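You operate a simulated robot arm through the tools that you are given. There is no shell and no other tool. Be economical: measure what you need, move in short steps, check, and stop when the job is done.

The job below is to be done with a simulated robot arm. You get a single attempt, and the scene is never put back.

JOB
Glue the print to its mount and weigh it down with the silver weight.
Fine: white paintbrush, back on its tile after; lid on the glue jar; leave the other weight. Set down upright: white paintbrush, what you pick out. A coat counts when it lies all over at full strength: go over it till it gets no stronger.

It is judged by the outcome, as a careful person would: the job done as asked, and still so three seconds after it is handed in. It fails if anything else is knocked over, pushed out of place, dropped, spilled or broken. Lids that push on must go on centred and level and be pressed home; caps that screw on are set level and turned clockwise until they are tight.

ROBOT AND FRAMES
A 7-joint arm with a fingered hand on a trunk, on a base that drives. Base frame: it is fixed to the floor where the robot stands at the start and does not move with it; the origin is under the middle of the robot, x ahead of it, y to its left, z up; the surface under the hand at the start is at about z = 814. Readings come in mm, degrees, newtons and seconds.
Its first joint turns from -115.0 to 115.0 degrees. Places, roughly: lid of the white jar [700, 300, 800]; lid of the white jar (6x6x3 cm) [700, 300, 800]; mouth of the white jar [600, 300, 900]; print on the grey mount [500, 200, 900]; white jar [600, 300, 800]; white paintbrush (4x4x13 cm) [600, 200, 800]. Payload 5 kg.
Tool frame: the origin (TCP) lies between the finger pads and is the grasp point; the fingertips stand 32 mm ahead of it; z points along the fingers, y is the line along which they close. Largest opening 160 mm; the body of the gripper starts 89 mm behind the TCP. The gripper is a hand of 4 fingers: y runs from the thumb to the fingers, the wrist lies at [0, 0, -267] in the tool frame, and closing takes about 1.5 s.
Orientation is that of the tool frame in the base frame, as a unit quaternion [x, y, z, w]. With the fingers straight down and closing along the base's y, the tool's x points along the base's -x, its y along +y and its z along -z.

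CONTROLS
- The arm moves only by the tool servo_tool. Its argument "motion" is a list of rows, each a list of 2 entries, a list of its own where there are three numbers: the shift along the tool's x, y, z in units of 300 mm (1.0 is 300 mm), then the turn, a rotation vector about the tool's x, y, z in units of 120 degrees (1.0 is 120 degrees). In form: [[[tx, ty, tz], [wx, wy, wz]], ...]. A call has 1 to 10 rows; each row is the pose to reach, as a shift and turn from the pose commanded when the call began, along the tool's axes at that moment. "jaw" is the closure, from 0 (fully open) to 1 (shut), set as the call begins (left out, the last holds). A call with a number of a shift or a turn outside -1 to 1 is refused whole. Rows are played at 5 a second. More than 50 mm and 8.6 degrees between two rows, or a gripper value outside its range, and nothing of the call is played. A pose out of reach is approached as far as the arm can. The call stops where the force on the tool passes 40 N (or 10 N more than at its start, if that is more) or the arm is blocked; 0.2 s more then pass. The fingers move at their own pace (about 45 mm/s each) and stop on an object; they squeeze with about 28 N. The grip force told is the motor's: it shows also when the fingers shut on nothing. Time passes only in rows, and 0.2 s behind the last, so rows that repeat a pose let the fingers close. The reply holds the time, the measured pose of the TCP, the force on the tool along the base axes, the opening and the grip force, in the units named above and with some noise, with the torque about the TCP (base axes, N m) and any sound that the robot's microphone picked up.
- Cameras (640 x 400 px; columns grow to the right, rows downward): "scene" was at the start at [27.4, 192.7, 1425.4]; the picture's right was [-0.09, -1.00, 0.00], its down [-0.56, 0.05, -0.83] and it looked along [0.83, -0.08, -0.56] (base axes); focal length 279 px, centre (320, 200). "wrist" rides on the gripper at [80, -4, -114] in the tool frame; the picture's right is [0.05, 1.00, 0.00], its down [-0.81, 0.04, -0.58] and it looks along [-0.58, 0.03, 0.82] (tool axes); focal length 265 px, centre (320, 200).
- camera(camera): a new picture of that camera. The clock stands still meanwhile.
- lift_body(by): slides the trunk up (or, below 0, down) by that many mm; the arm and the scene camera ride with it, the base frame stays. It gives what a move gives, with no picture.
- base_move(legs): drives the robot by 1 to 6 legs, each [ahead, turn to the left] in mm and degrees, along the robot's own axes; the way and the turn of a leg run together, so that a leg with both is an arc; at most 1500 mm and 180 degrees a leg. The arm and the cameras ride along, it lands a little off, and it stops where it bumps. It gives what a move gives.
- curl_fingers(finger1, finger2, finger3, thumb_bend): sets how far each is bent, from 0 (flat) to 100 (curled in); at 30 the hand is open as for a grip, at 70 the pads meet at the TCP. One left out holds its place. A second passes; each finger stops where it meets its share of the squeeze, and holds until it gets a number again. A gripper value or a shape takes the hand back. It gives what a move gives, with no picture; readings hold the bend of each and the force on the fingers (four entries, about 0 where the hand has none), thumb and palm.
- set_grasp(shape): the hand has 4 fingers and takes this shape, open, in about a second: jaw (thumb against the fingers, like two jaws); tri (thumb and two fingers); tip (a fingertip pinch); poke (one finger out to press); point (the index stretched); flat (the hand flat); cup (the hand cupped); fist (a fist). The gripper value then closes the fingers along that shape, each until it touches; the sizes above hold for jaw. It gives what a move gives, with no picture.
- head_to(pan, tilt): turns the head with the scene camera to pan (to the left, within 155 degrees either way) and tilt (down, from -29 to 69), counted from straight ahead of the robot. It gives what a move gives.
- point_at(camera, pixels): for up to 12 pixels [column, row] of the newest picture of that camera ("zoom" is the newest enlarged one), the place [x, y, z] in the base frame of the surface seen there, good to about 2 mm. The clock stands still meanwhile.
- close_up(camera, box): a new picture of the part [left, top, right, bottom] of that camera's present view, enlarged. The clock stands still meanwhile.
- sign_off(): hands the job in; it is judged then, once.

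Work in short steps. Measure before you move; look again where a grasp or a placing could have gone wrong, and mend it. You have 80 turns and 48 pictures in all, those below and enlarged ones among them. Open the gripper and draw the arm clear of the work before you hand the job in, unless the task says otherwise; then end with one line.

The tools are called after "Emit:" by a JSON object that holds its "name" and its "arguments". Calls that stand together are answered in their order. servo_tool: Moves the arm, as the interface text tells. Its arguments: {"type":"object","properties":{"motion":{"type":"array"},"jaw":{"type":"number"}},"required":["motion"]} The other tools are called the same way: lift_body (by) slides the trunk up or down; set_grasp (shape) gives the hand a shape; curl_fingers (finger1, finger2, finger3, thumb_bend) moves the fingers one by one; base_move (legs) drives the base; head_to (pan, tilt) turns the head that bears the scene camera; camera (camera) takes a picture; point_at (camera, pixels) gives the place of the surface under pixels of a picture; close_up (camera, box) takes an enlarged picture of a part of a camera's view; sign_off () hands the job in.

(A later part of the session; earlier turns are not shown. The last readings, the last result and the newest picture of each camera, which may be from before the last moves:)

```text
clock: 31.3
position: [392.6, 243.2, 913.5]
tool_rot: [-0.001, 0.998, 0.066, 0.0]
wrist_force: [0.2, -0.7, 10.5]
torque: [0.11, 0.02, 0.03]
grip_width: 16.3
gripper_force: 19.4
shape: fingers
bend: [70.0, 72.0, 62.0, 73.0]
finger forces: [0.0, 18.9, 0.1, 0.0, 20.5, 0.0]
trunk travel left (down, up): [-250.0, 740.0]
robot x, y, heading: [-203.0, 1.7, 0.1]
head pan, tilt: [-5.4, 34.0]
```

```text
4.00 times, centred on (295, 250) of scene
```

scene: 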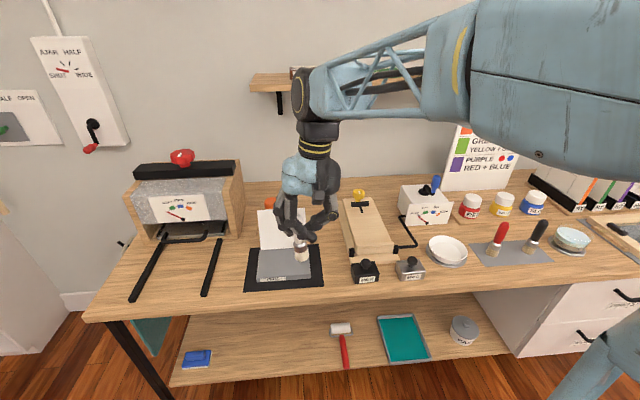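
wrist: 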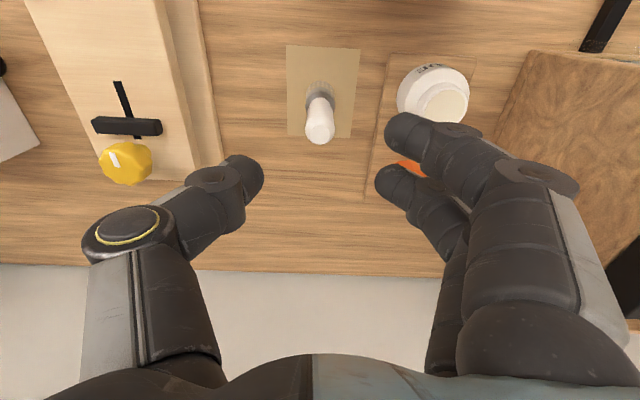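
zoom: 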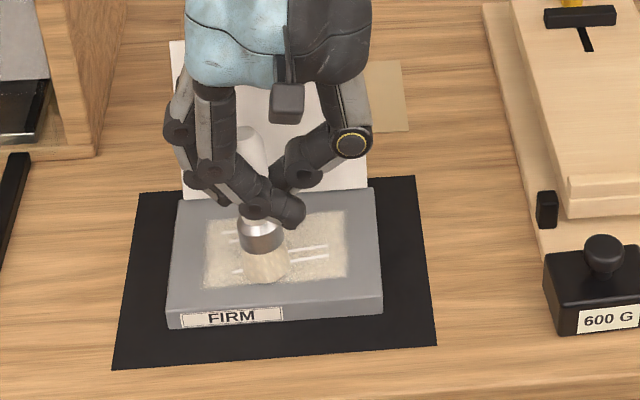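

Do another full pass from here, then lift slightly to compare strength.

Emit:
{"name": "servo_tool", "arguments": {"motion": [[[0, -0.1, -0.0132], [0, 0, 0]], [[0, -0.215, -0.0283], [0, 0, 0]], [[-0.07, -0.215, -0.0283], [0, 0, 0]], [[-0.07, -0.08, -0.0105], [0, 0, 0]], [[-0.07, 0.05, 0.0066], [0, 0, 0]], [[-0.07, 0.145, 0.019], [0, 0, 0]], [[-0.14, 0.145, 0.019], [0, 0, 0]], [[-0.14, 0.02, 0.0026], [0, 0, 0]], [[-0.14, -0.1, -0.0132], [0, 0, 0]], [[-0.14, -0.215, -0.0283], [0, 0, 0]]]}}

Emit:
{"name": "servo_tool", "arguments": {"motion": [[[0, 0.013, -0.0991], [0, 0, 0]], [[0.0, 0.0391, -0.2974], [0, 0, 0]], [[0.0, 0.0587, -0.446], [0, 0, 0]], [[0, 0.0587, -0.446], [0, 0, 0]]]}}

Emit:
{"name": "close_up", "arguments": {"camera": "scene", "box": [240, 180, 350, 300]}}

```text
clock: 33.5
position: [434.1, 178.3, 914.7]
tool_rot: [0.0, 0.998, 0.065, -0.001]
wrist_force: [-0.4, 0.5, 2.8]
torque: [0.0, 0.01, 0.01]
grip_width: 16.3
gripper_force: 16.9
shape: fingers
bend: [70.0, 71.0, 62.0, 73.0]
finger forces: [0.0, 17.2, 0.0, 0.1, 17.6, 0.0]
trunk travel left (down, up): [-250.0, 740.0]
robot x, y, heading: [-201.5, 3.8, -0.2]
head pan, tilt: [-5.4, 34.0]
```

```text
refused: row 2 steps farther than a row can; nothing moved
```

```text
3.33 times, centred on (295, 240) of scene
```

zoom: 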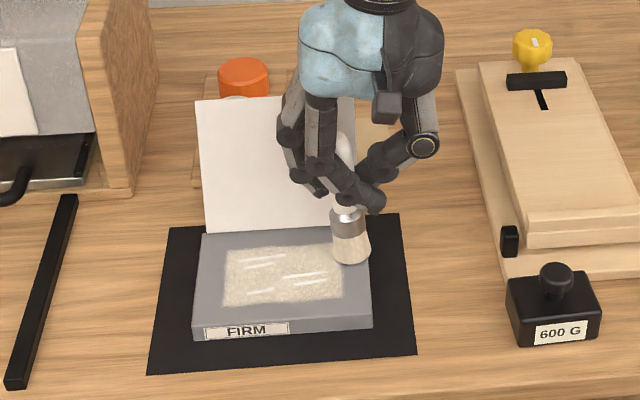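

Coat still thin. Lift high over the print and go back to the jar for more glue.

Emit:
{"name": "servo_tool", "arguments": {"motion": [[[0, 0.0163, -0.1239], [0, 0, 0]], [[0, 0.0326, -0.2478], [0, 0, 0]], [[0, 0.0489, -0.3717], [0, 0, 0]], [[0, 0.0653, -0.4957], [0, 0, 0]], [[-0.108, 0.1347, -0.4866], [0, 0, 0]], [[-0.216, 0.2041, -0.4774], [0, 0, 0]], [[-0.324, 0.2735, -0.4683], [0, 0, 0]], [[-0.432, 0.3429, -0.4592], [0, 0, 0]], [[-0.54, 0.4123, -0.45], [0, 0, 0]], [[-0.54, 0.4123, -0.45], [0, 0, 0]]]}}

Emit:
{"name": "close_up", "arguments": {"camera": "scene", "box": [240, 160, 350, 290]}}

```text
clock: 35.7
position: [596.4, 284.6, 1064.2]
tool_rot: [0.0, 0.998, 0.065, 0.0]
wrist_force: [-0.9, 0.2, -1.2]
torque: [-0.03, 0.02, -0.01]
grip_width: 16.4
gripper_force: 16.7
shape: fingers
bend: [70.0, 71.0, 62.0, 73.0]
finger forces: [0.0, 16.9, 0.1, 0.1, 16.7, 0.0]
trunk travel left (down, up): [-250.0, 740.0]
robot x, y, heading: [-204.0, -1.7, -0.0]
head pan, tilt: [-5.4, 34.0]
```

```text
3.08 times, centred on (295, 225) of scene
```

zoom: 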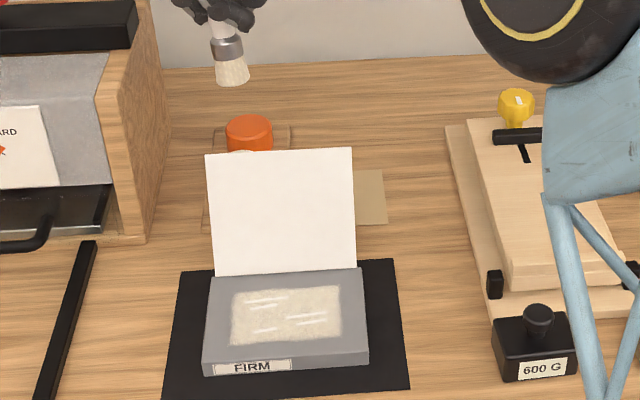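

Coat shows ragged edges; measure the brush bottom before dipping again.

Emit:
{"name": "point_at", "arguments": {"camera": "zoom", "pixels": [[219, 75], [245, 75], [232, 82], [212, 45], [242, 45], [227, 57], [246, 151], [238, 310], [332, 305], [335, 335], [239, 338]]}}

Emit:
{"name": "close_up", "arguments": {"camera": "wrist", "box": [160, 0, 560, 250]}}

```text
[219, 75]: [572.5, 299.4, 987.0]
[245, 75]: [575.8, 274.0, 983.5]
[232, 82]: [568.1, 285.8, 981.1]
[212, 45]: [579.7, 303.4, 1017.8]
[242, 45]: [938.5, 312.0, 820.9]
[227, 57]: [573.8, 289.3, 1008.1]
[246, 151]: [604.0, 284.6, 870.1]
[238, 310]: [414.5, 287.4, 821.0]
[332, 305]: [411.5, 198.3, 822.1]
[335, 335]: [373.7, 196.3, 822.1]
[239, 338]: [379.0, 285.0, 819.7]
```

```text
1.60 times, centred on (360, 125) of wrist
```

zoom: 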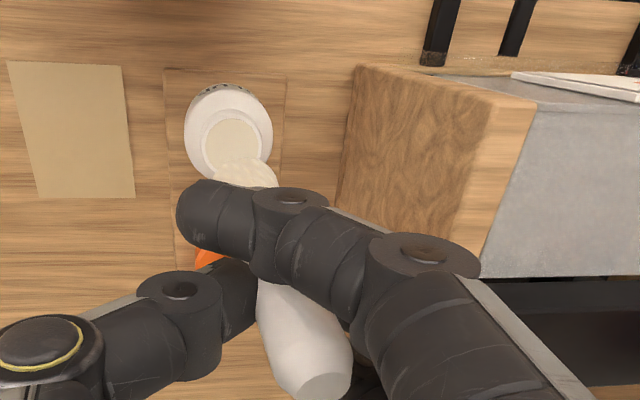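

The brush slid and now leans (bottom towards the robot ~10°), so I tilt the hand 10° to level it and shift over the mouth, then remeasure.

Emit:
{"name": "servo_tool", "arguments": {"motion": [[[0.01, 0.007, 0.001], [0, -0.04, 0]], [[0.02, 0.0146, 0.0019], [0, -0.083, 0]], [[0.02, 0.0146, 0.0019], [0, -0.083, 0]]]}}

Emit:
{"name": "close_up", "arguments": {"camera": "scene", "box": [230, 140, 320, 230]}}

Emit:
{"name": "point_at", "arguments": {"camera": "zoom", "pixels": [[208, 195], [256, 195], [232, 207], [200, 140], [225, 150], [226, 130], [246, 130], [212, 60], [245, 170]]}}

```text
clock: 36.5
position: [591.8, 288.3, 1065.4]
tool_rot: [0.006, 0.994, 0.066, 0.087]
wrist_force: [0.1, 0.4, -0.8]
torque: [0.0, -0.01, -0.01]
grip_width: 16.4
gripper_force: 16.7
shape: fingers
bend: [70.0, 71.0, 62.0, 73.0]
finger forces: [0.1, 16.9, 0.0, 0.1, 16.8, 0.1]
trunk travel left (down, up): [-250.0, 740.0]
robot x, y, heading: [-201.6, -1.9, 0.0]
head pan, tilt: [-5.4, 34.0]
```

```text
4.44 times, centred on (275, 185) of scene
```

zoom: 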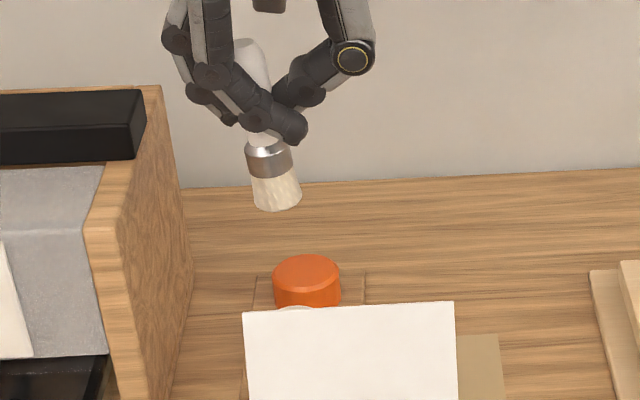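

```text
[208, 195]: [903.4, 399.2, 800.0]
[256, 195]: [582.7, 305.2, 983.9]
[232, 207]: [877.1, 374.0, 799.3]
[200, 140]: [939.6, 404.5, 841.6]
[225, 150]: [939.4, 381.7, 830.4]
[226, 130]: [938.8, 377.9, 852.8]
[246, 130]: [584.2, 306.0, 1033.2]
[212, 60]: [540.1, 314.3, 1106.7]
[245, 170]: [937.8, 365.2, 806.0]
```

Emit:
{"name": "point_at", "arguments": {"camera": "zoom", "pixels": [[258, 200], [299, 198], [278, 208], [276, 195], [249, 165], [291, 160], [270, 172], [270, 155], [240, 45], [262, 50], [252, 41]]}}

```text
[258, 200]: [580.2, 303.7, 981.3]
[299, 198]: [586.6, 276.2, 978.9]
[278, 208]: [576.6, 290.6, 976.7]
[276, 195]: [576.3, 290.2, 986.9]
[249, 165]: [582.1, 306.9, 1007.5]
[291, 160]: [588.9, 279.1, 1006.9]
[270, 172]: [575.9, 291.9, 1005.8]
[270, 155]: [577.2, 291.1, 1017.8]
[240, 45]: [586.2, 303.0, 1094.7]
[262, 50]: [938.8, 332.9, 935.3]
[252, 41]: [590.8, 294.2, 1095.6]
```

Brush is level; bottom centre (590.5,290,975) lies over the mouth. Dip down 109 mm, then rise.

Emit:
{"name": "servo_tool", "arguments": {"motion": [[[0.025, -0.0178, 0.142], [0, 0, 0]], [[0.046, -0.0328, 0.262], [0, 0, 0]], [[0.056, -0.04, 0.318], [0, 0, 0]], [[0.0626, -0.0447, 0.355], [0, 0, 0]], [[0.0626, -0.0447, 0.355], [0, 0, 0]]]}}

Emit:
{"name": "servo_tool", "arguments": {"motion": [[[-0.0144, 0.0103, -0.0816], [0, 0, 0]], [[-0.037, 0.0266, -0.21], [0, 0, 0]], [[-0.0626, 0.0447, -0.355], [0, 0, 0]], [[-0.0626, 0.0447, -0.355], [0, 0, 0]]]}}

Emit:
{"name": "close_up", "arguments": {"camera": "scene", "box": [230, 140, 320, 230]}}

Emit:
{"name": "point_at", "arguments": {"camera": "zoom", "pixels": [[258, 200], [299, 198], [278, 208], [276, 195], [249, 165], [291, 160], [270, 172], [252, 41]]}}

```text
clock: 37.7
position: [591.4, 287.2, 960.2]
tool_rot: [0.006, 0.994, 0.066, 0.09]
wrist_force: [1.3, -1.8, 27.2]
torque: [0.44, -0.11, -0.03]
grip_width: 16.6
gripper_force: 22.3
shape: fingers
bend: [70.0, 72.0, 62.0, 74.0]
finger forces: [0.1, 19.7, 0.0, 0.0, 24.6, 0.0]
trunk travel left (down, up): [-250.0, 740.0]
robot x, y, heading: [-203.4, -0.8, 0.2]
head pan, tilt: [-5.4, 34.0]
```

```text
clock: 38.7
position: [589.0, 289.0, 1065.2]
tool_rot: [0.006, 0.994, 0.065, 0.086]
wrist_force: [0.5, 0.2, -0.7]
torque: [-0.02, 0.0, 0.02]
grip_width: 16.5
gripper_force: 16.7
shape: fingers
bend: [70.0, 71.0, 62.0, 73.0]
finger forces: [0.0, 17.1, 0.1, 0.1, 17.0, 0.0]
trunk travel left (down, up): [-250.0, 740.0]
robot x, y, heading: [-207.8, -2.0, -0.0]
head pan, tilt: [-5.4, 34.0]
```

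```text
4.44 times, centred on (275, 185) of scene
```

zoom: 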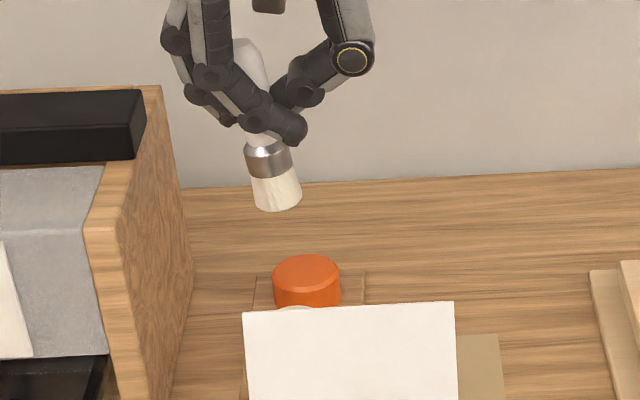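

```text
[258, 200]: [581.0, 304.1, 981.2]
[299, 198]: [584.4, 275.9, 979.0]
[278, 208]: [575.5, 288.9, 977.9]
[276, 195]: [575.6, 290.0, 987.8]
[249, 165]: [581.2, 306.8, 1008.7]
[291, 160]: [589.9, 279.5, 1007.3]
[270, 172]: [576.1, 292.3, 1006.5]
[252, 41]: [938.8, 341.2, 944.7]
```

Reloaded, bottom ≈ TCP+(0,1.5,-89.5). Carry back over the print and down to just above the back-left of the coat at (424,290).

Emit:
{"name": "servo_tool", "arguments": {"motion": [[[0.136, 0, -0.024], [0, 0, 0]], [[0.272, 0, -0.048], [0, 0, 0]], [[0.409, 0, -0.072], [0, 0, 0]], [[0.545, 0, -0.0963], [0, 0, 0]], [[0.566, -0.016, 0.022], [0, 0, 0]], [[0.587, -0.032, 0.14], [0, 0, 0]], [[0.608, -0.048, 0.258], [0, 0, 0]], [[0.628, -0.0638, 0.3754], [0, 0, 0]], [[0.628, -0.0638, 0.3754], [0, 0, 0]]]}}

Emit:
{"name": "close_up", "arguments": {"camera": "scene", "box": [240, 200, 350, 300]}}

```text
clock: 40.7
position: [426.6, 288.0, 919.3]
tool_rot: [0.005, 0.994, 0.065, 0.087]
wrist_force: [0.0, 0.6, -1.5]
torque: [-0.03, 0.02, 0.0]
grip_width: 16.2
gripper_force: 16.3
shape: fingers
bend: [70.0, 71.0, 62.0, 73.0]
finger forces: [0.0, 17.0, 0.1, 0.0, 17.0, 0.1]
trunk travel left (down, up): [-250.0, 740.0]
robot x, y, heading: [-202.8, -0.6, 0.2]
head pan, tilt: [-5.4, 34.0]
```

```text
4.00 times, centred on (295, 250) of scene
```

zoom: 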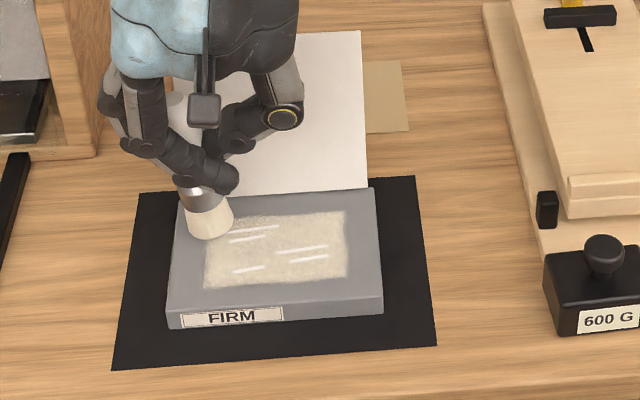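

Press down 11 mm and zig-zag over the whole rectangle with the fresh load.

Emit:
{"name": "servo_tool", "arguments": {"motion": [[[0.003, -0.0024, 0.018], [0, 0, 0]], [[0.0063, -0.0048, 0.0358], [0, 0, 0]], [[0.0025, -0.1667, 0.0146], [0, 0, 0]], [[-0.0013, -0.3286, -0.0066], [0, 0, 0]], [[0.0841, -0.3286, -0.0217], [0, 0, 0]], [[0.0879, -0.1667, -0.0005], [0, 0, 0]], [[0.0917, -0.0048, 0.0207], [0, 0, 0]], [[0.1706, -0.0048, 0.0068], [0, 0, 0]], [[0.1668, -0.1667, -0.0144], [0, 0, 0]], [[0.163, -0.3286, -0.0356], [0, 0, 0]]]}}

Emit:
{"name": "servo_tool", "arguments": {"motion": [[[0.0038, 0.1619, 0.0212], [0, 0, 0]], [[0.0076, 0.3238, 0.0424], [0, 0, 0]], [[-0.0713, 0.3238, 0.0563], [0, 0, 0]], [[-0.0751, 0.1619, 0.0351], [0, 0, 0]], [[-0.0789, 0, 0.0139], [0, 0, 0]], [[-0.1643, 0, 0.029], [0, 0, 0]], [[-0.1605, 0.1619, 0.0502], [0, 0, 0]], [[-0.1567, 0.3238, 0.0714], [0, 0, 0]], [[-0.0713, 0.3238, 0.0563], [0, 0, 0]], [[0.0076, 0.3238, 0.0424], [0, 0, 0]]]}}

Emit:
{"name": "close_up", "arguments": {"camera": "scene", "box": [240, 200, 350, 300]}}

```text
clock: 42.9
position: [374.5, 190.1, 910.1]
tool_rot: [0.005, 0.994, 0.066, 0.086]
wrist_force: [0.1, 3.0, 16.0]
torque: [0.52, -0.04, 0.07]
grip_width: 16.2
gripper_force: 19.6
shape: fingers
bend: [70.0, 73.0, 62.0, 72.0]
finger forces: [0.0, 23.0, 0.0, 0.0, 16.8, 0.0]
trunk travel left (down, up): [-250.0, 740.0]
robot x, y, heading: [-200.6, 1.4, -0.0]
head pan, tilt: [-5.4, 34.0]
```

```text
clock: 45.1
position: [374.2, 289.6, 910.3]
tool_rot: [0.005, 0.994, 0.064, 0.086]
wrist_force: [-0.2, 0.0, -1.7]
torque: [-0.01, 0.05, -0.03]
grip_width: 16.7
gripper_force: 17.5
shape: fingers
bend: [70.0, 71.0, 62.0, 74.0]
finger forces: [0.1, 17.6, 0.1, 0.0, 17.6, 0.0]
trunk travel left (down, up): [-250.0, 740.0]
robot x, y, heading: [-201.6, 0.0, 0.1]
head pan, tilt: [-5.4, 34.0]
```

```text
4.00 times, centred on (295, 250) of scene
```

zoom: 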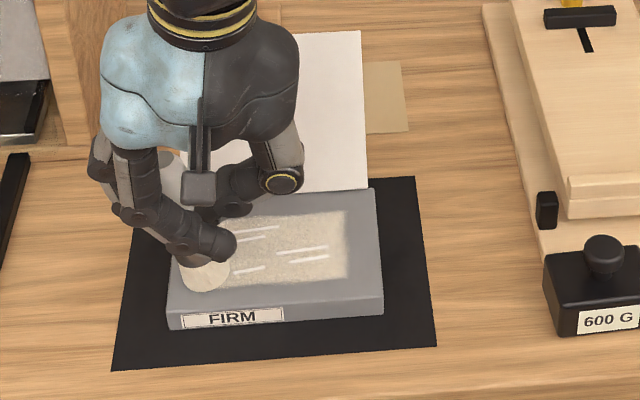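

Coat now nearly even. One more pass pressed 4 mm lower, then lift for a comparison.

Emit:
{"name": "servo_tool", "arguments": {"motion": [[[0.0023, -0.0018, 0.013], [0, 0, 0]], [[-0.0015, -0.1637, -0.0082], [0, 0, 0]], [[-0.0053, -0.3256, -0.0294], [0, 0, 0]], [[-0.0842, -0.3256, -0.0155], [0, 0, 0]], [[-0.0804, -0.1637, 0.0057], [0, 0, 0]], [[-0.0766, -0.0018, 0.0269], [0, 0, 0]], [[-0.162, -0.0018, 0.042], [0, 0, 0]], [[-0.1658, -0.1637, 0.0208], [0, 0, 0]], [[-0.1696, -0.3256, -0.0004], [0, 0, 0]], [[-0.1696, -0.3256, -0.0004], [0, 0, 0]]]}}

Emit:
{"name": "close_up", "arguments": {"camera": "scene", "box": [240, 200, 350, 300]}}

```text
clock: 47.3
position: [425.6, 188.2, 906.3]
tool_rot: [0.005, 0.994, 0.065, 0.087]
wrist_force: [0.1, -0.2, 1.6]
torque: [0.11, 0.0, 0.02]
grip_width: 16.3
gripper_force: 17.5
shape: fingers
bend: [70.0, 71.0, 62.0, 73.0]
finger forces: [0.0, 17.4, 0.0, 0.0, 17.1, 0.0]
trunk travel left (down, up): [-250.0, 740.0]
robot x, y, heading: [-198.1, -1.7, -0.3]
head pan, tilt: [-5.4, 34.0]
```

```text
4.00 times, centred on (295, 250) of scene
```

zoom: 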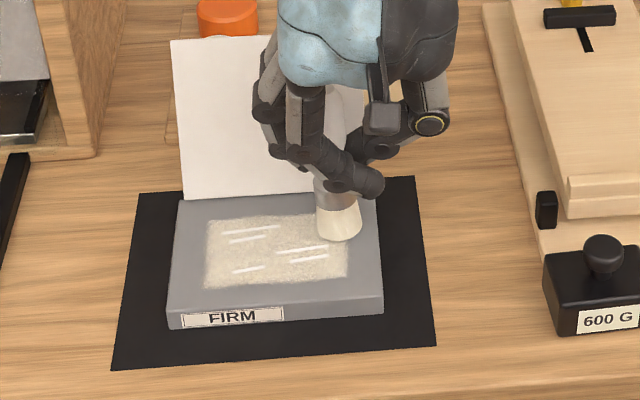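

Still a little mottled; two more closely spaced passes, ending at the same spot for comparison.

Emit:
{"name": "servo_tool", "arguments": {"motion": [[[0.0047, 0.1612, 0.0261], [0, 0, 0]], [[0.0085, 0.3231, 0.0473], [0, 0, 0]], [[0.0643, 0.3231, 0.0374], [0, 0, 0]], [[0.0605, 0.1612, 0.0162], [0, 0, 0]], [[0.0567, -0.0007, -0.005], [0, 0, 0]], [[0.1125, -0.0007, -0.0149], [0, 0, 0]], [[0.1163, 0.1612, 0.0063], [0, 0, 0]], [[0.1201, 0.3231, 0.0275], [0, 0, 0]], [[0.1759, 0.3231, 0.0176], [0, 0, 0]], [[0.1721, 0.1612, -0.0036], [0, 0, 0]]]}}

Emit:
{"name": "servo_tool", "arguments": {"motion": [[[-0.0038, -0.1619, -0.0212], [0, 0, 0]], [[-0.0596, -0.1619, -0.0113], [0, 0, 0]], [[-0.0558, 0, 0.0099], [0, 0, 0]], [[-0.052, 0.1619, 0.0311], [0, 0, 0]], [[-0.1078, 0.1619, 0.041], [0, 0, 0]], [[-0.1116, 0, 0.0198], [0, 0, 0]], [[-0.1154, -0.1619, -0.0014], [0, 0, 0]], [[-0.1712, -0.1619, 0.0085], [0, 0, 0]], [[-0.1712, -0.1619, 0.0085], [0, 0, 0]]]}}

Emit:
{"name": "close_up", "arguments": {"camera": "scene", "box": [240, 200, 350, 300]}}

```text
clock: 49.5
position: [373.5, 240.0, 905.4]
tool_rot: [0.007, 0.994, 0.065, 0.087]
wrist_force: [0.8, -1.5, 5.1]
torque: [-0.06, 0.0, 0.01]
grip_width: 17.1
gripper_force: 19.0
shape: fingers
bend: [70.0, 71.0, 62.0, 74.0]
finger forces: [0.0, 18.0, 0.0, 0.0, 20.1, 0.1]
trunk travel left (down, up): [-250.0, 740.0]
robot x, y, heading: [-204.3, -4.0, 0.0]
head pan, tilt: [-5.4, 34.0]
```

```text
clock: 51.5
position: [423.6, 189.4, 904.0]
tool_rot: [0.006, 0.994, 0.065, 0.087]
wrist_force: [-0.2, -0.6, 1.0]
torque: [-0.01, -0.04, -0.01]
grip_width: 16.8
gripper_force: 18.2
shape: fingers
bend: [70.0, 71.0, 62.0, 74.0]
finger forces: [0.0, 17.6, 0.0, 0.0, 18.0, 0.1]
trunk travel left (down, up): [-250.0, 740.0]
robot x, y, heading: [-203.2, 1.0, -0.1]
head pan, tilt: [-5.4, 34.0]
```

```text
4.00 times, centred on (295, 250) of scene
```

zoom: 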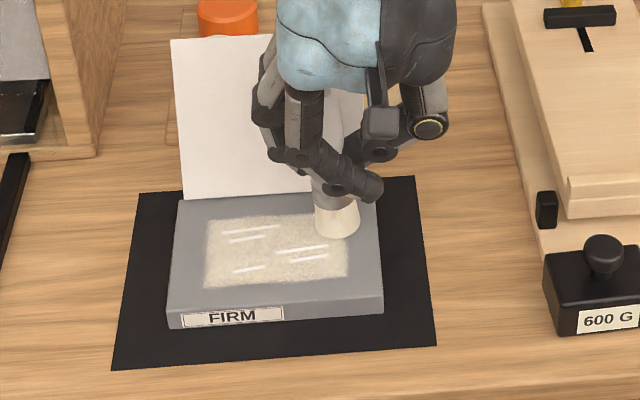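

No further change between the last two pictures, with glue still on the brush: the coat is at full strength. Carry the brush back over its tile.

Emit:
{"name": "servo_tool", "arguments": {"motion": [[[-0.0215, 0.0165, -0.122], [0, 0, 0]], [[-0.043, 0.033, -0.244], [0, 0, 0]], [[-0.0645, 0.0495, -0.366], [0, 0, 0]], [[-0.086, 0.066, -0.488], [0, 0, 0]], [[-0.202, 0.0561, -0.469], [0, 0, 0]], [[-0.318, 0.0462, -0.45], [0, 0, 0]], [[-0.434, 0.0363, -0.431], [0, 0, 0]], [[-0.55, 0.0264, -0.412], [0, 0, 0]], [[-0.665, 0.0165, -0.3925], [0, 0, 0]], [[-0.665, 0.0165, -0.3925], [0, 0, 0]]]}}

Emit:
{"name": "close_up", "arguments": {"camera": "scene", "box": [250, 130, 350, 230]}}

```text
clock: 53.7
position: [600.7, 174.9, 1053.0]
tool_rot: [0.006, 0.994, 0.065, 0.086]
wrist_force: [0.0, -0.7, -1.6]
torque: [-0.03, 0.04, -0.01]
grip_width: 16.8
gripper_force: 18.0
shape: fingers
bend: [70.0, 71.0, 62.0, 74.0]
finger forces: [0.0, 17.5, 0.0, 0.1, 17.4, 0.1]
trunk travel left (down, up): [-250.0, 740.0]
robot x, y, heading: [-200.4, 4.5, -0.3]
head pan, tilt: [-5.4, 34.0]
```

```text
4.00 times, centred on (300, 180) of scene
```

zoom: 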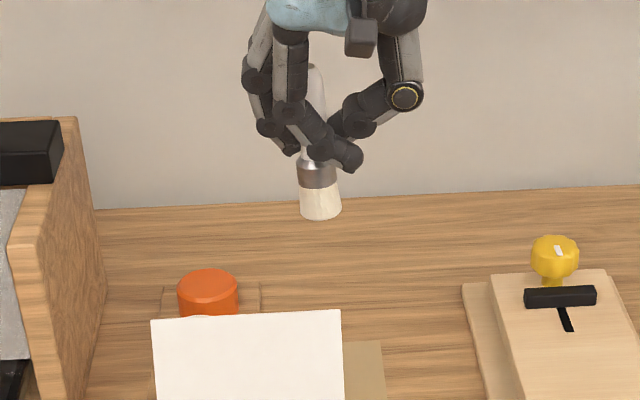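

Emit:
{"name": "point_at", "arguments": {"camera": "zoom", "pixels": [[304, 208], [337, 206], [321, 217], [320, 205], [300, 175], [334, 173], [317, 183], [317, 172], [313, 67], [306, 80], [322, 80]]}}

```text
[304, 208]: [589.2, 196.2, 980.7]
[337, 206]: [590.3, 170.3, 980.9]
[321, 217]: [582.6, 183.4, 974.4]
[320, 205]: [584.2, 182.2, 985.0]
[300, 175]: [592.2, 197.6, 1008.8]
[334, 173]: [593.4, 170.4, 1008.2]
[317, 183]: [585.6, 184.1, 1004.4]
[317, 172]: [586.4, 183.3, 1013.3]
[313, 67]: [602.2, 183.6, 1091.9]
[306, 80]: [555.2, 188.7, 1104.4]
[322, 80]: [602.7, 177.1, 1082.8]
```

Bottom is at (596.6,183.3,972) with a slight 4–5° lean; level it, shift over (600,174) and come down to about 10 mm above the tile.

Emit:
{"name": "servo_tool", "arguments": {"motion": [[[0.0091, -0.0307, -0.0058], [0, -0.0375, 0]], [[0.032, -0.0483, 0.1243], [0, -0.0375, 0]], [[0.055, -0.0659, 0.2544], [0, -0.0375, 0]], [[0.0779, -0.0835, 0.3846], [0, -0.0375, 0]], [[0.1008, -0.1011, 0.5147], [0, -0.0375, 0]], [[0.1008, -0.1011, 0.5147], [0, -0.0375, 0]]]}}

Emit:
{"name": "close_up", "arguments": {"camera": "wrist", "box": [160, 0, 560, 250]}}

```text
clock: 55.1
position: [596.8, 165.6, 892.8]
tool_rot: [0.008, 0.99, 0.065, 0.125]
wrist_force: [-0.9, -0.5, -0.6]
torque: [0.0, 0.03, 0.01]
grip_width: 16.7
gripper_force: 17.9
shape: fingers
bend: [70.0, 71.0, 62.0, 74.0]
finger forces: [0.1, 17.5, 0.0, 0.0, 17.5, 0.1]
trunk travel left (down, up): [-250.0, 740.0]
robot x, y, heading: [-204.8, -1.1, 0.2]
head pan, tilt: [-5.4, 34.0]
```

```text
1.60 times, centred on (360, 125) of wrist
```

zoom: 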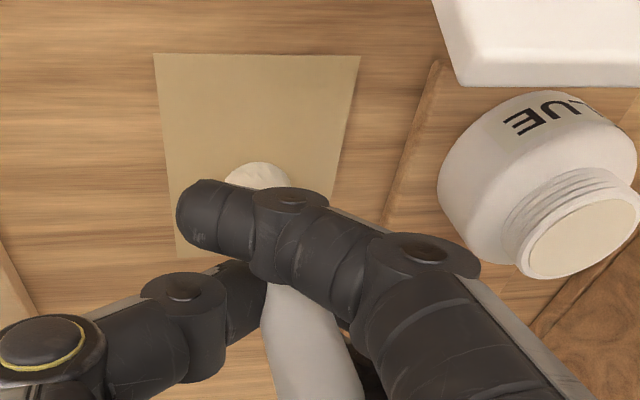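

The jar neck is threaded, so the lid is a screw cap. Check the brush's bottom over the tile.

Emit:
{"name": "point_at", "arguments": {"camera": "zoom", "pixels": [[258, 166], [232, 178], [285, 180], [258, 178], [155, 55], [360, 57], [178, 255]]}}

Emit:
{"name": "servo_tool", "arguments": {"motion": [[[0.008, -0.0034, 0.016], [0, 0, 0]], [[0.0085, -0.0045, 0.0325], [0, 0, 0]], [[0.0085, -0.0045, 0.0325], [0, 0, 0]]]}}

```text
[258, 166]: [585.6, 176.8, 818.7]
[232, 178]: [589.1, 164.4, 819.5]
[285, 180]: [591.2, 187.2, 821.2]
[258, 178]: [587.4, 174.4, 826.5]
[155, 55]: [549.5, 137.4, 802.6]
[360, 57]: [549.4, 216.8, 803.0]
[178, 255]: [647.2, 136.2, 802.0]
```

```text
clock: 55.9
position: [598.1, 165.5, 883.4]
tool_rot: [0.009, 0.99, 0.065, 0.125]
wrist_force: [-0.9, 0.1, -1.7]
torque: [0.02, 0.01, 0.02]
grip_width: 17.0
gripper_force: 17.4
shape: fingers
bend: [70.0, 71.0, 62.0, 74.0]
finger forces: [0.1, 17.5, 0.0, 0.0, 17.3, 0.1]
trunk travel left (down, up): [-250.0, 740.0]
robot x, y, heading: [-203.6, 0.2, 0.1]
head pan, tilt: [-5.4, 34.0]
```

Brush is centred on the tile; ease down another 6 mm to touch.

Emit:
{"name": "servo_tool", "arguments": {"motion": [[[0.0016, -0.0009, 0.0064], [0, 0, 0]], [[0.0033, -0.0017, 0.0128], [0, 0, 0]], [[0.0049, -0.0026, 0.0192], [0, 0, 0]], [[0.0049, -0.0026, 0.0192], [0, 0, 0]]]}}

```text
clock: 56.9
position: [599.1, 165.0, 879.8]
tool_rot: [0.009, 0.99, 0.065, 0.127]
wrist_force: [2.4, -4.2, 28.0]
torque: [0.48, -0.13, -0.03]
grip_width: 17.2
gripper_force: 22.1
shape: fingers
bend: [70.0, 71.0, 62.0, 75.0]
finger forces: [0.0, 19.9, 0.0, 0.0, 24.9, 0.0]
trunk travel left (down, up): [-250.0, 740.0]
robot x, y, heading: [-201.7, 1.4, -0.2]
head pan, tilt: [-5.4, 34.0]
```

Firm contact (28 N); ease up 2.5 mm, then open the fingers one-by-one control so the third finger stays off the jar.

Emit:
{"name": "servo_tool", "arguments": {"motion": [[[-0.002, 0.001, -0.008], [0, 0, 0]], [[-0.002, 0.001, -0.008], [0, 0, 0]]]}}

Emit:
{"name": "curl_fingers", "arguments": {"finger1": 52, "finger2": 52, "finger3": 52, "thumb_bend": 52}}

Emit:
{"name": "close_up", "arguments": {"camera": "wrist", "box": [160, 0, 560, 250]}}

```text
clock: 57.5
position: [596.4, 164.9, 880.6]
tool_rot: [0.009, 0.99, 0.065, 0.126]
wrist_force: [3.2, -1.3, 23.2]
torque: [0.45, -0.19, -0.07]
grip_width: 17.1
gripper_force: 21.4
shape: fingers
bend: [70.0, 71.0, 62.0, 75.0]
finger forces: [0.0, 20.0, 0.1, 0.0, 23.1, 0.1]
trunk travel left (down, up): [-250.0, 740.0]
robot x, y, heading: [-202.0, 3.6, 0.1]
head pan, tilt: [-5.4, 34.0]
```

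```text
clock: 58.5
position: [598.0, 165.5, 879.4]
tool_rot: [0.009, 0.99, 0.065, 0.125]
wrist_force: [0.3, -0.6, -1.0]
torque: [0.01, 0.02, 0.01]
grip_width: 82.6
gripper_force: 0.0
shape: fingers
bend: [52.0, 52.0, 52.0, 52.0]
finger forces: [0.0, 0.0, 0.0, 0.0, 0.0, 0.0]
trunk travel left (down, up): [-250.0, 740.0]
robot x, y, heading: [-204.0, -1.6, -0.1]
head pan, tilt: [-5.4, 34.0]
```

```text
1.60 times, centred on (360, 125) of wrist
```

zoom: 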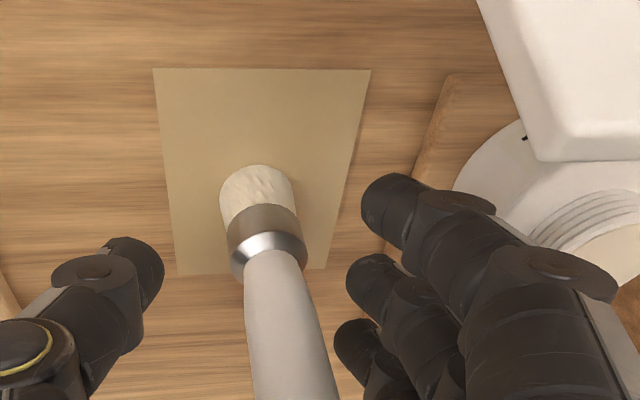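

Brush stands upright on its tile. Rise straight up 160 mm, then bring the hand back to pointing straight down.

Emit:
{"name": "servo_tool", "arguments": {"motion": [[[-0.033, 0.0175, -0.128], [0, 0, 0]], [[-0.066, 0.035, -0.256], [0, 0, 0]], [[-0.099, 0.0525, -0.384], [0, 0, 0]], [[-0.1315, 0.07, -0.512], [0, 0, 0]], [[-0.1315, 0.07, -0.512], [0.0208, 0.04, -0.003]], [[-0.1315, 0.07, -0.512], [0.0416, 0.08, -0.006]], [[-0.1315, 0.07, -0.512], [0.0623, 0.1198, -0.0086]], [[-0.1315, 0.07, -0.512], [0.0623, 0.1198, -0.0086]]]}}

Emit:
{"name": "set_grasp", "arguments": {"shape": "fist"}}

Emit:
{"name": "camera", "arguments": {"camera": "scene"}}

```text
clock: 60.3
position: [597.1, 165.5, 1039.0]
tool_rot: [-0.001, 1.0, -0.002, -0.001]
wrist_force: [0.6, -0.5, 0.0]
torque: [0.02, -0.01, 0.02]
grip_width: 82.8
gripper_force: 0.0
shape: fingers
bend: [52.0, 52.0, 52.0, 52.0]
finger forces: [0.0, 0.1, 0.0, 0.1, 0.1, 0.1]
trunk travel left (down, up): [-250.0, 740.0]
robot x, y, heading: [-198.0, 2.0, -0.1]
head pan, tilt: [-5.4, 34.0]
```

```text
clock: 61.2
position: [597.8, 165.1, 1039.0]
tool_rot: [-0.001, 1.0, 0.0, 0.001]
wrist_force: [0.3, -0.4, -0.4]
torque: [-0.01, -0.03, -0.01]
grip_width: 0.1
gripper_force: 0.0
shape: fist
bend: [100.0, 100.0, 99.0, 54.0]
finger forces: [0.0, 0.0, 0.1, 0.1, 0.0, 0.0]
trunk travel left (down, up): [-250.0, 740.0]
robot x, y, heading: [-201.6, 3.1, 0.3]
head pan, tilt: [-5.4, 34.0]
```

```text
6 pictures are left
```

scene: 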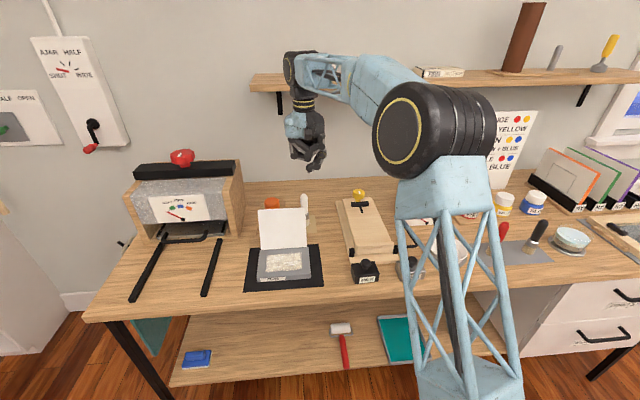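

Only 6 pictures are left, so I lean on measurements. Measure the fist's lowest points and the print's edges in this picture.

Emit:
{"name": "point_at", "arguments": {"camera": "scene", "pixels": [[313, 169], [320, 155], [297, 160], [305, 150], [292, 148], [262, 212], [303, 210], [306, 243], [260, 249], [304, 198], [365, 266], [406, 262]]}}

```text
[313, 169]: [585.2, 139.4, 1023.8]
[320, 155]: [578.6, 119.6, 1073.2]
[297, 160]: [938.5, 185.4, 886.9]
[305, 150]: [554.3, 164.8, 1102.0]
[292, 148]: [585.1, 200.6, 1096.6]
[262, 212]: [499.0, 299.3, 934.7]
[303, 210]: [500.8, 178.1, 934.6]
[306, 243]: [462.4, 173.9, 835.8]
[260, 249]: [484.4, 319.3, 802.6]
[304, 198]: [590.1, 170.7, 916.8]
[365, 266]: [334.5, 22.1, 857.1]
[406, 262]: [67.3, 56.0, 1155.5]
```

Use the closed jaw shape as a known pusher: shape jaw, close, go behind the print at (548,252), fingertips at about z 890.

Emit:
{"name": "set_grasp", "arguments": {"shape": "jaw"}}

Emit:
{"name": "servo_tool", "arguments": {"motion": [[[0.04, 0.07, 0], [0, 0, 0]], [[0.083, 0.145, 0], [0, 0, 0]], [[0.125, 0.22, 0], [0, 0, 0]], [[0.166, 0.29, 0], [0, 0, 0]], [[0.166, 0.29, 0], [0, 0, 0]], [[0.166, 0.29, 0], [0, 0, 0]], [[0.166, 0.29, 0.1], [0, 0, 0]], [[0.166, 0.29, 0.2], [0, 0, 0]], [[0.166, 0.29, 0.3], [0, 0, 0]], [[0.166, 0.29, 0.385], [0, 0, 0]]], "jaw": 1}}

```text
clock: 62.1
position: [598.3, 166.3, 1038.6]
tool_rot: [-0.001, 1.0, 0.0, 0.002]
wrist_force: [0.4, -0.4, 0.3]
torque: [0.01, 0.02, -0.06]
grip_width: 160.1
gripper_force: 0.0
shape: jaw
bend: [30.0, 30.0, 30.0, 30.0]
finger forces: [0.0, 0.1, 0.1, 0.0, 0.0, 0.1]
trunk travel left (down, up): [-250.0, 740.0]
robot x, y, heading: [-201.5, 1.1, -0.1]
head pan, tilt: [-5.4, 34.0]
```

```text
clock: 64.3
position: [549.0, 251.4, 924.2]
tool_rot: [-0.001, 1.0, 0.0, 0.001]
wrist_force: [0.2, -0.2, 0.6]
torque: [0.02, 0.0, -0.02]
grip_width: 0.0
gripper_force: 23.1
shape: jaw
bend: [68.0, 63.0, 68.0, 66.0]
finger forces: [0.0, 0.0, 0.0, 0.0, 0.1, 0.0]
trunk travel left (down, up): [-250.0, 740.0]
robot x, y, heading: [-203.4, 0.1, 0.3]
head pan, tilt: [-5.4, 34.0]
```

Clear behind the print. Sweep slowly toward -x pushing the print over, lowering along the arc.

Emit:
{"name": "servo_tool", "arguments": {"motion": [[[0.05, 0, 0], [0, 0, 0]], [[0.1, 0, 0], [0, 0, 0]], [[0.14, 0, 0], [0, 0, 0]], [[0.18, 0, 0], [0, 0, 0]], [[0.22, 0, 0], [0, 0, 0]], [[0.26, 0, 0.01], [0, 0, 0]], [[0.3, 0, 0.02], [0, 0, 0]], [[0.33, 0, 0.04], [0, 0, 0]], [[0.36, 0, 0.06], [0, 0, 0]], [[0.36, 0, 0.06], [0, 0, 0]]]}}

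Emit:
{"name": "camera", "arguments": {"camera": "scene"}}

```text
clock: 66.5
position: [440.3, 251.6, 905.6]
tool_rot: [0.0, 1.0, 0.001, 0.001]
wrist_force: [-0.6, 0.5, -0.1]
torque: [-0.03, 0.03, 0.03]
grip_width: 0.0
gripper_force: 28.6
shape: jaw
bend: [69.0, 63.0, 69.0, 66.0]
finger forces: [0.0, 0.0, 0.0, 0.0, 0.1, 0.0]
trunk travel left (down, up): [-250.0, 740.0]
robot x, y, heading: [-202.8, -1.4, 0.0]
head pan, tilt: [-5.4, 34.0]
```

```text
5 pictures are left
```

scene: 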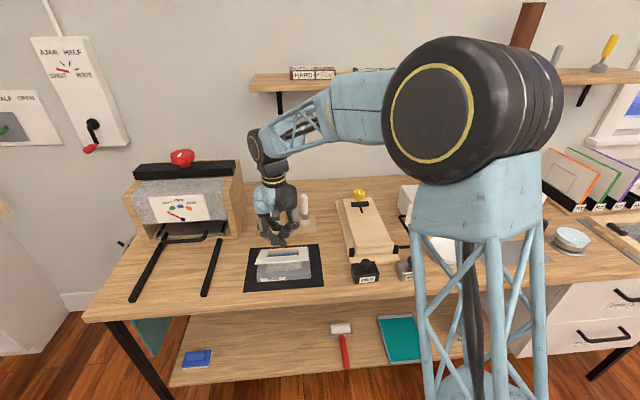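

The print has gone over and shows its picture side; measure how far it's folded.

Emit:
{"name": "point_at", "arguments": {"camera": "scene", "pixels": [[260, 251], [285, 252], [305, 250], [257, 261], [285, 260], [308, 259], [285, 265], [285, 272], [259, 272], [310, 270], [303, 205], [275, 240]]}}

```text
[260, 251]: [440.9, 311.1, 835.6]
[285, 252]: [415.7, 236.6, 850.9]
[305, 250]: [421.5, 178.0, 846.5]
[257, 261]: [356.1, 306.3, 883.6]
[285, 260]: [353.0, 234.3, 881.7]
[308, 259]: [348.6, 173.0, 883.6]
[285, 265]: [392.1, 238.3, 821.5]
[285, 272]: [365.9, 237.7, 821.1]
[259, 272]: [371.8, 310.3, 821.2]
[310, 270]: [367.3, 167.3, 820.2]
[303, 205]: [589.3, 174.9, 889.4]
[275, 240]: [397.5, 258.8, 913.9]
```

Print lies at ~30° over the mount (front edge z 883). Press it down by moving over the middle and lowering fingertips to about z 827.

Emit:
{"name": "servo_tool", "arguments": {"motion": [[[0.05, -0.015, 0.02], [0, 0, 0]], [[0.1, -0.03, 0.05], [0, 0, 0]], [[0.117, -0.03, 0.08], [0, 0, 0]], [[0.117, -0.03, 0.11], [0, 0, 0]], [[0.117, -0.03, 0.135], [0, 0, 0]], [[0.117, -0.03, 0.152], [0, 0, 0]], [[0.117, -0.03, 0.158], [0, 0, 0]], [[0.117, -0.03, 0.158], [0, 0, 0]]]}}

```text
clock: 68.3
position: [405.4, 243.4, 860.6]
tool_rot: [-0.002, 1.0, -0.001, 0.001]
wrist_force: [2.8, 2.2, 21.5]
torque: [0.31, -0.12, 0.0]
grip_width: 0.0
gripper_force: 28.3
shape: jaw
bend: [69.0, 66.0, 69.0, 67.0]
finger forces: [0.0, 0.0, 0.1, 0.1, 0.1, 0.1]
trunk travel left (down, up): [-250.0, 740.0]
robot x, y, heading: [-201.6, -1.2, -0.0]
head pan, tilt: [-5.4, 34.0]
```

Print is pressed down (21 N). Lift off and travel toward the silver weight.

Emit:
{"name": "servo_tool", "arguments": {"motion": [[[0, 0, -0.14], [0, 0, 0]], [[0, 0, -0.29], [0, 0, 0]], [[0, 0, -0.44], [0, 0, 0]], [[0, 0, -0.59], [0, 0, 0]], [[0.03, -0.14, -0.59], [0, 0, 0]], [[0.06, -0.28, -0.59], [0, 0, 0]], [[0.09, -0.42, -0.59], [0, 0, 0]], [[0.12, -0.56, -0.59], [0, 0, 0]], [[0.15, -0.7, -0.59], [0, 0, 0]], [[0.18, -0.84, -0.59], [0, 0, 0]]]}}

Emit:
{"name": "servo_tool", "arguments": {"motion": [[[0.0, -0.11, 0], [0, 0, 0]], [[0.0, -0.22, 0], [0, 0, 0]], [[0.0, -0.33, 0], [0, 0, 0]], [[0.0, -0.33, 0], [0, 0, 0]], [[0.0, -0.33, 0], [0, 0, 0]]], "jaw": 0.2}}

Emit:
{"name": "camera", "arguments": {"camera": "wrist"}}

```text
clock: 70.5
position: [351.2, -8.9, 1035.6]
tool_rot: [-0.001, 1.0, 0.0, -0.001]
wrist_force: [0.8, 0.4, 0.5]
torque: [-0.05, -0.02, -0.04]
grip_width: 0.1
gripper_force: 27.3
shape: jaw
bend: [69.0, 64.0, 69.0, 67.0]
finger forces: [0.1, 0.0, 0.0, 0.0, 0.0, 0.0]
trunk travel left (down, up): [-250.0, 740.0]
robot x, y, heading: [-201.2, 3.0, 0.1]
head pan, tilt: [-5.4, 34.0]
```

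```text
clock: 71.7
position: [352.2, -108.7, 1036.7]
tool_rot: [0.0, 1.0, 0.001, 0.001]
wrist_force: [-0.2, -0.3, -0.4]
torque: [0.0, 0.0, 0.03]
grip_width: 127.8
gripper_force: 0.1
shape: jaw
bend: [59.0, 59.0, 59.0, 55.0]
finger forces: [0.1, 0.1, 0.0, 0.1, 0.0, 0.0]
trunk travel left (down, up): [-250.0, 740.0]
robot x, y, heading: [-201.3, -1.8, 0.2]
head pan, tilt: [-5.4, 34.0]
```

```text
4 pictures are left
```

wrist: 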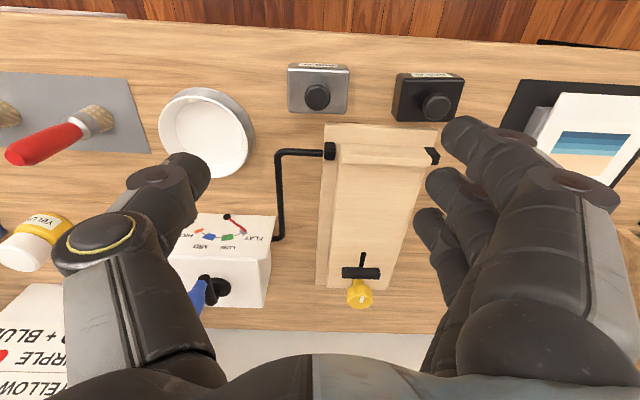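

Silver weight at (318,90) with knob (317,97); measure it, the black neighbour, and the print's lie.

Emit:
{"name": "point_at", "arguments": {"camera": "wrist", "pixels": [[291, 72], [346, 72], [290, 108], [346, 109], [317, 97], [317, 87], [398, 80], [398, 115], [560, 105], [555, 185], [636, 105], [590, 150]]}}

```text
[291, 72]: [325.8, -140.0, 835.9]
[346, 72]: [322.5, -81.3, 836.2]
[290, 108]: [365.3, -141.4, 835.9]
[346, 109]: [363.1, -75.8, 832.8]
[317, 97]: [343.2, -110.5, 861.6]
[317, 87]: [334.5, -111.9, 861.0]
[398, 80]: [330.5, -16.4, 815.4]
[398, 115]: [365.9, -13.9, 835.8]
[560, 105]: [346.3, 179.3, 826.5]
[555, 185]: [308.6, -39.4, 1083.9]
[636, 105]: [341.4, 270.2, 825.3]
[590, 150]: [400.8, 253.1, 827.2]
```

The print lies flat (z≈826 throughout). Silver block: centre (345,-110.5), 66 mm wide in y, top 836. Grip it by its sides: set opening ~100 and descend to TCP 841.

Emit:
{"name": "servo_tool", "arguments": {"motion": [[[0.023, -0.006, 0.1], [0, 0, 0]], [[0.023, -0.006, 0.23], [0, 0, 0]], [[0.023, -0.006, 0.36], [0, 0, 0]], [[0.023, -0.006, 0.45], [0, 0, 0]], [[0.023, -0.006, 0.53], [0, 0, 0]], [[0.023, -0.006, 0.6], [0, 0, 0]], [[0.023, -0.006, 0.651], [0, 0, 0]], [[0.023, -0.006, 0.651], [0, 0, 0]]], "jaw": 0.375}}

Emit:
{"name": "servo_tool", "arguments": {"motion": [[[0, 0, 0], [0, 0, 0]], [[0, 0, 0], [0, 0, 0]], [[0, 0, 0], [0, 0, 0]], [[0, 0, 0], [0, 0, 0]], [[0, 0, 0], [0, 0, 0]], [[0, 0, 0], [0, 0, 0]], [[0, 0, 0], [0, 0, 0]]], "jaw": 1}}

```text
clock: 73.5
position: [345.2, -108.7, 840.3]
tool_rot: [0.0, 1.0, -0.001, 0.001]
wrist_force: [-0.5, -0.9, 0.0]
torque: [-0.01, 0.01, -0.01]
grip_width: 100.3
gripper_force: 0.1
shape: jaw
bend: [70.0, 70.0, 70.0, 68.0]
finger forces: [0.1, 0.0, 0.0, 0.1, 0.0, 0.0]
trunk travel left (down, up): [-250.0, 740.0]
robot x, y, heading: [-201.9, 1.0, -0.0]
head pan, tilt: [-5.4, 34.0]
```

```text
clock: 75.1
position: [343.6, -109.9, 840.7]
tool_rot: [-0.001, 1.0, 0.0, 0.0]
wrist_force: [-0.4, 0.3, 0.2]
torque: [0.07, 0.0, 0.02]
grip_width: 62.3
gripper_force: 27.8
shape: jaw
bend: [73.0, 73.0, 73.0, 70.0]
finger forces: [7.5, 8.6, 8.3, 0.0, 25.0, 0.0]
trunk travel left (down, up): [-250.0, 740.0]
robot x, y, heading: [-201.7, 2.9, -0.2]
head pan, tilt: [-5.4, 34.0]
```

All three fingers and thumb hold the block (62 mm). Lift and check the load.

Emit:
{"name": "servo_tool", "arguments": {"motion": [[[0, 0, -0.05], [0, 0, 0]], [[0, 0, -0.15], [0, 0, 0]], [[0, 0, -0.25], [0, 0, 0]], [[0, 0, -0.35], [0, 0, 0]], [[0, 0, -0.35], [0, 0, 0]]]}}

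```text
clock: 76.3
position: [343.6, -110.5, 944.9]
tool_rot: [0.0, 1.0, 0.0, 0.0]
wrist_force: [1.2, 0.0, -5.4]
torque: [0.0, 0.01, 0.01]
grip_width: 62.4
gripper_force: 28.1
shape: jaw
bend: [73.0, 73.0, 73.0, 70.0]
finger forces: [7.4, 8.6, 8.6, 0.0, 25.2, 0.0]
trunk travel left (down, up): [-250.0, 740.0]
robot x, y, heading: [-205.0, -1.8, -0.0]
head pan, tilt: [-5.4, 34.0]
```

Carrying 5.4 N, good. Move across to above the print centre (402,242).

Emit:
{"name": "servo_tool", "arguments": {"motion": [[[-0.03, 0.13, 0], [0, 0, 0]], [[-0.06, 0.28, 0], [0, 0, 0]], [[-0.09, 0.43, 0], [0, 0, 0]], [[-0.12, 0.58, 0], [0, 0, 0]], [[-0.15, 0.73, 0], [0, 0, 0]], [[-0.18, 0.86, 0], [0, 0, 0]], [[-0.195, 0.98, 0], [0, 0, 0]], [[-0.195, 0.98, 0], [0, 0, 0]]]}}

Emit:
{"name": "servo_tool", "arguments": {"motion": [[[0, 0.1, 0], [0, 0, 0]], [[0, 0.19, 0], [0, 0, 0]], [[0, 0.192, 0.08], [0, 0, 0]], [[0, 0.192, 0.16], [0, 0, 0]], [[0, 0.192, 0.21], [0, 0, 0]], [[0, 0.192, 0.235], [0, 0, 0]], [[0, 0.192, 0.235], [0, 0, 0]]]}}

```text
clock: 78.1
position: [402.7, 185.5, 946.3]
tool_rot: [0.0, 1.0, -0.001, 0.001]
wrist_force: [0.0, 0.6, -5.4]
torque: [-0.01, 0.0, -0.01]
grip_width: 62.5
gripper_force: 27.8
shape: jaw
bend: [73.0, 73.0, 73.0, 70.0]
finger forces: [7.4, 8.9, 9.2, 0.1, 25.8, 0.0]
trunk travel left (down, up): [-250.0, 740.0]
robot x, y, heading: [-203.3, -0.1, -0.1]
head pan, tilt: [-5.4, 34.0]
```

```text
clock: 79.7
position: [402.5, 242.5, 875.8]
tool_rot: [-0.001, 1.0, -0.001, 0.0]
wrist_force: [-1.2, 0.0, -6.1]
torque: [-0.02, 0.01, 0.01]
grip_width: 62.3
gripper_force: 28.1
shape: jaw
bend: [73.0, 73.0, 73.0, 70.0]
finger forces: [7.6, 8.9, 9.4, 0.0, 25.8, 0.0]
trunk travel left (down, up): [-250.0, 740.0]
robot x, y, heading: [-201.1, 2.4, -0.1]
head pan, tilt: [-5.4, 34.0]
```

Lower in small steps till the weight rests on the print.

Emit:
{"name": "servo_tool", "arguments": {"motion": [[[0, 0, 0.012], [0, 0, 0]], [[0, 0, 0.022], [0, 0, 0]], [[0, 0, 0.03], [0, 0, 0]], [[0, 0, 0.03], [0, 0, 0]]]}}

```text
clock: 80.7
position: [403.4, 241.8, 866.3]
tool_rot: [-0.001, 1.0, 0.0, 0.001]
wrist_force: [0.6, 0.5, -2.9]
torque: [0.03, -0.01, 0.03]
grip_width: 62.2
gripper_force: 27.9
shape: jaw
bend: [73.0, 73.0, 73.0, 70.0]
finger forces: [7.5, 8.9, 9.4, 0.0, 26.0, 0.1]
trunk travel left (down, up): [-250.0, 740.0]
robot x, y, heading: [-203.1, 0.1, 0.1]
head pan, tilt: [-5.4, 34.0]
```

Touching (load halved). One more millimetre, release, and rise.

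Emit:
{"name": "servo_tool", "arguments": {"motion": [[[0, 0, 0.005], [0, 0, 0]], [[0, 0, 0.005], [0, 0, 0]]]}}

Emit:
{"name": "servo_tool", "arguments": {"motion": [[[0, 0, 0], [0, 0, 0]], [[0, 0, 0], [0, 0, 0]], [[0, 0, 0], [0, 0, 0]], [[0, 0, 0], [0, 0, 0]], [[0, 0, 0], [0, 0, 0]], [[0, 0, -0.12], [0, 0, 0]], [[0, 0, -0.28], [0, 0, 0]], [[0, 0, -0.44], [0, 0, 0]], [[0, 0, -0.6], [0, 0, 0]]], "jaw": 0.35}}

```text
clock: 81.3
position: [402.8, 241.8, 866.3]
tool_rot: [0.0, 1.0, 0.0, 0.001]
wrist_force: [1.1, -0.7, 7.1]
torque: [0.03, -0.11, 0.05]
grip_width: 62.0
gripper_force: 28.0
shape: jaw
bend: [73.0, 73.0, 73.0, 70.0]
finger forces: [7.5, 9.2, 10.1, 0.0, 26.9, 0.0]
trunk travel left (down, up): [-250.0, 740.0]
robot x, y, heading: [-200.6, -3.4, -0.1]
head pan, tilt: [-5.4, 34.0]
```

```text
clock: 83.3
position: [401.8, 241.8, 1044.9]
tool_rot: [0.0, 1.0, 0.0, 0.001]
wrist_force: [-0.6, 0.3, -0.1]
torque: [0.0, 0.03, -0.02]
grip_width: 103.7
gripper_force: 0.1
shape: jaw
bend: [70.0, 70.0, 70.0, 67.0]
finger forces: [0.0, 0.0, 0.0, 0.0, 0.1, 0.0]
trunk travel left (down, up): [-250.0, 740.0]
robot x, y, heading: [-201.4, 3.5, -0.1]
head pan, tilt: [-5.4, 34.0]
```

Weight released. Move above the lid (about (697,292)) and take a wrist picture to centre on it and check jar and brush.

Emit:
{"name": "servo_tool", "arguments": {"motion": [[[-0.14, 0.024, 0], [0, 0, 0]], [[-0.28, 0.048, 0], [0, 0, 0]], [[-0.42, 0.072, 0], [0, 0, 0]], [[-0.56, 0.096, 0], [0, 0, 0]], [[-0.7, 0.12, 0], [0, 0, 0]], [[-0.84, 0.144, 0], [0, 0, 0]], [[-0.98, 0.167, 0], [0, 0, 0]], [[-0.98, 0.167, 0], [0, 0, 0]]]}}

Emit:
{"name": "camera", "arguments": {"camera": "wrist"}}

```text
clock: 85.1
position: [677.7, 290.9, 1039.3]
tool_rot: [-0.001, 1.0, -0.001, 0.0]
wrist_force: [-0.4, 0.4, -0.8]
torque: [-0.03, 0.02, 0.01]
grip_width: 103.7
gripper_force: 0.1
shape: jaw
bend: [70.0, 70.0, 70.0, 67.0]
finger forces: [0.1, 0.0, 0.0, 0.0, 0.1, 0.0]
out of reach, approached as far as the arm can: row 7, 8
trunk travel left (down, up): [-250.0, 740.0]
robot x, y, heading: [-204.0, 1.8, 0.0]
head pan, tilt: [-5.4, 34.0]
```

```text
3 pictures are left
```

wrist: 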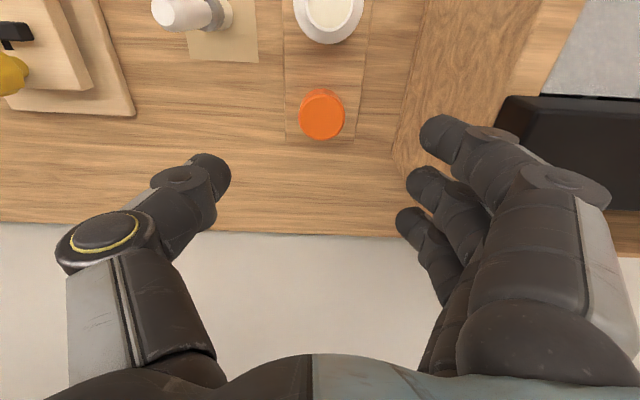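

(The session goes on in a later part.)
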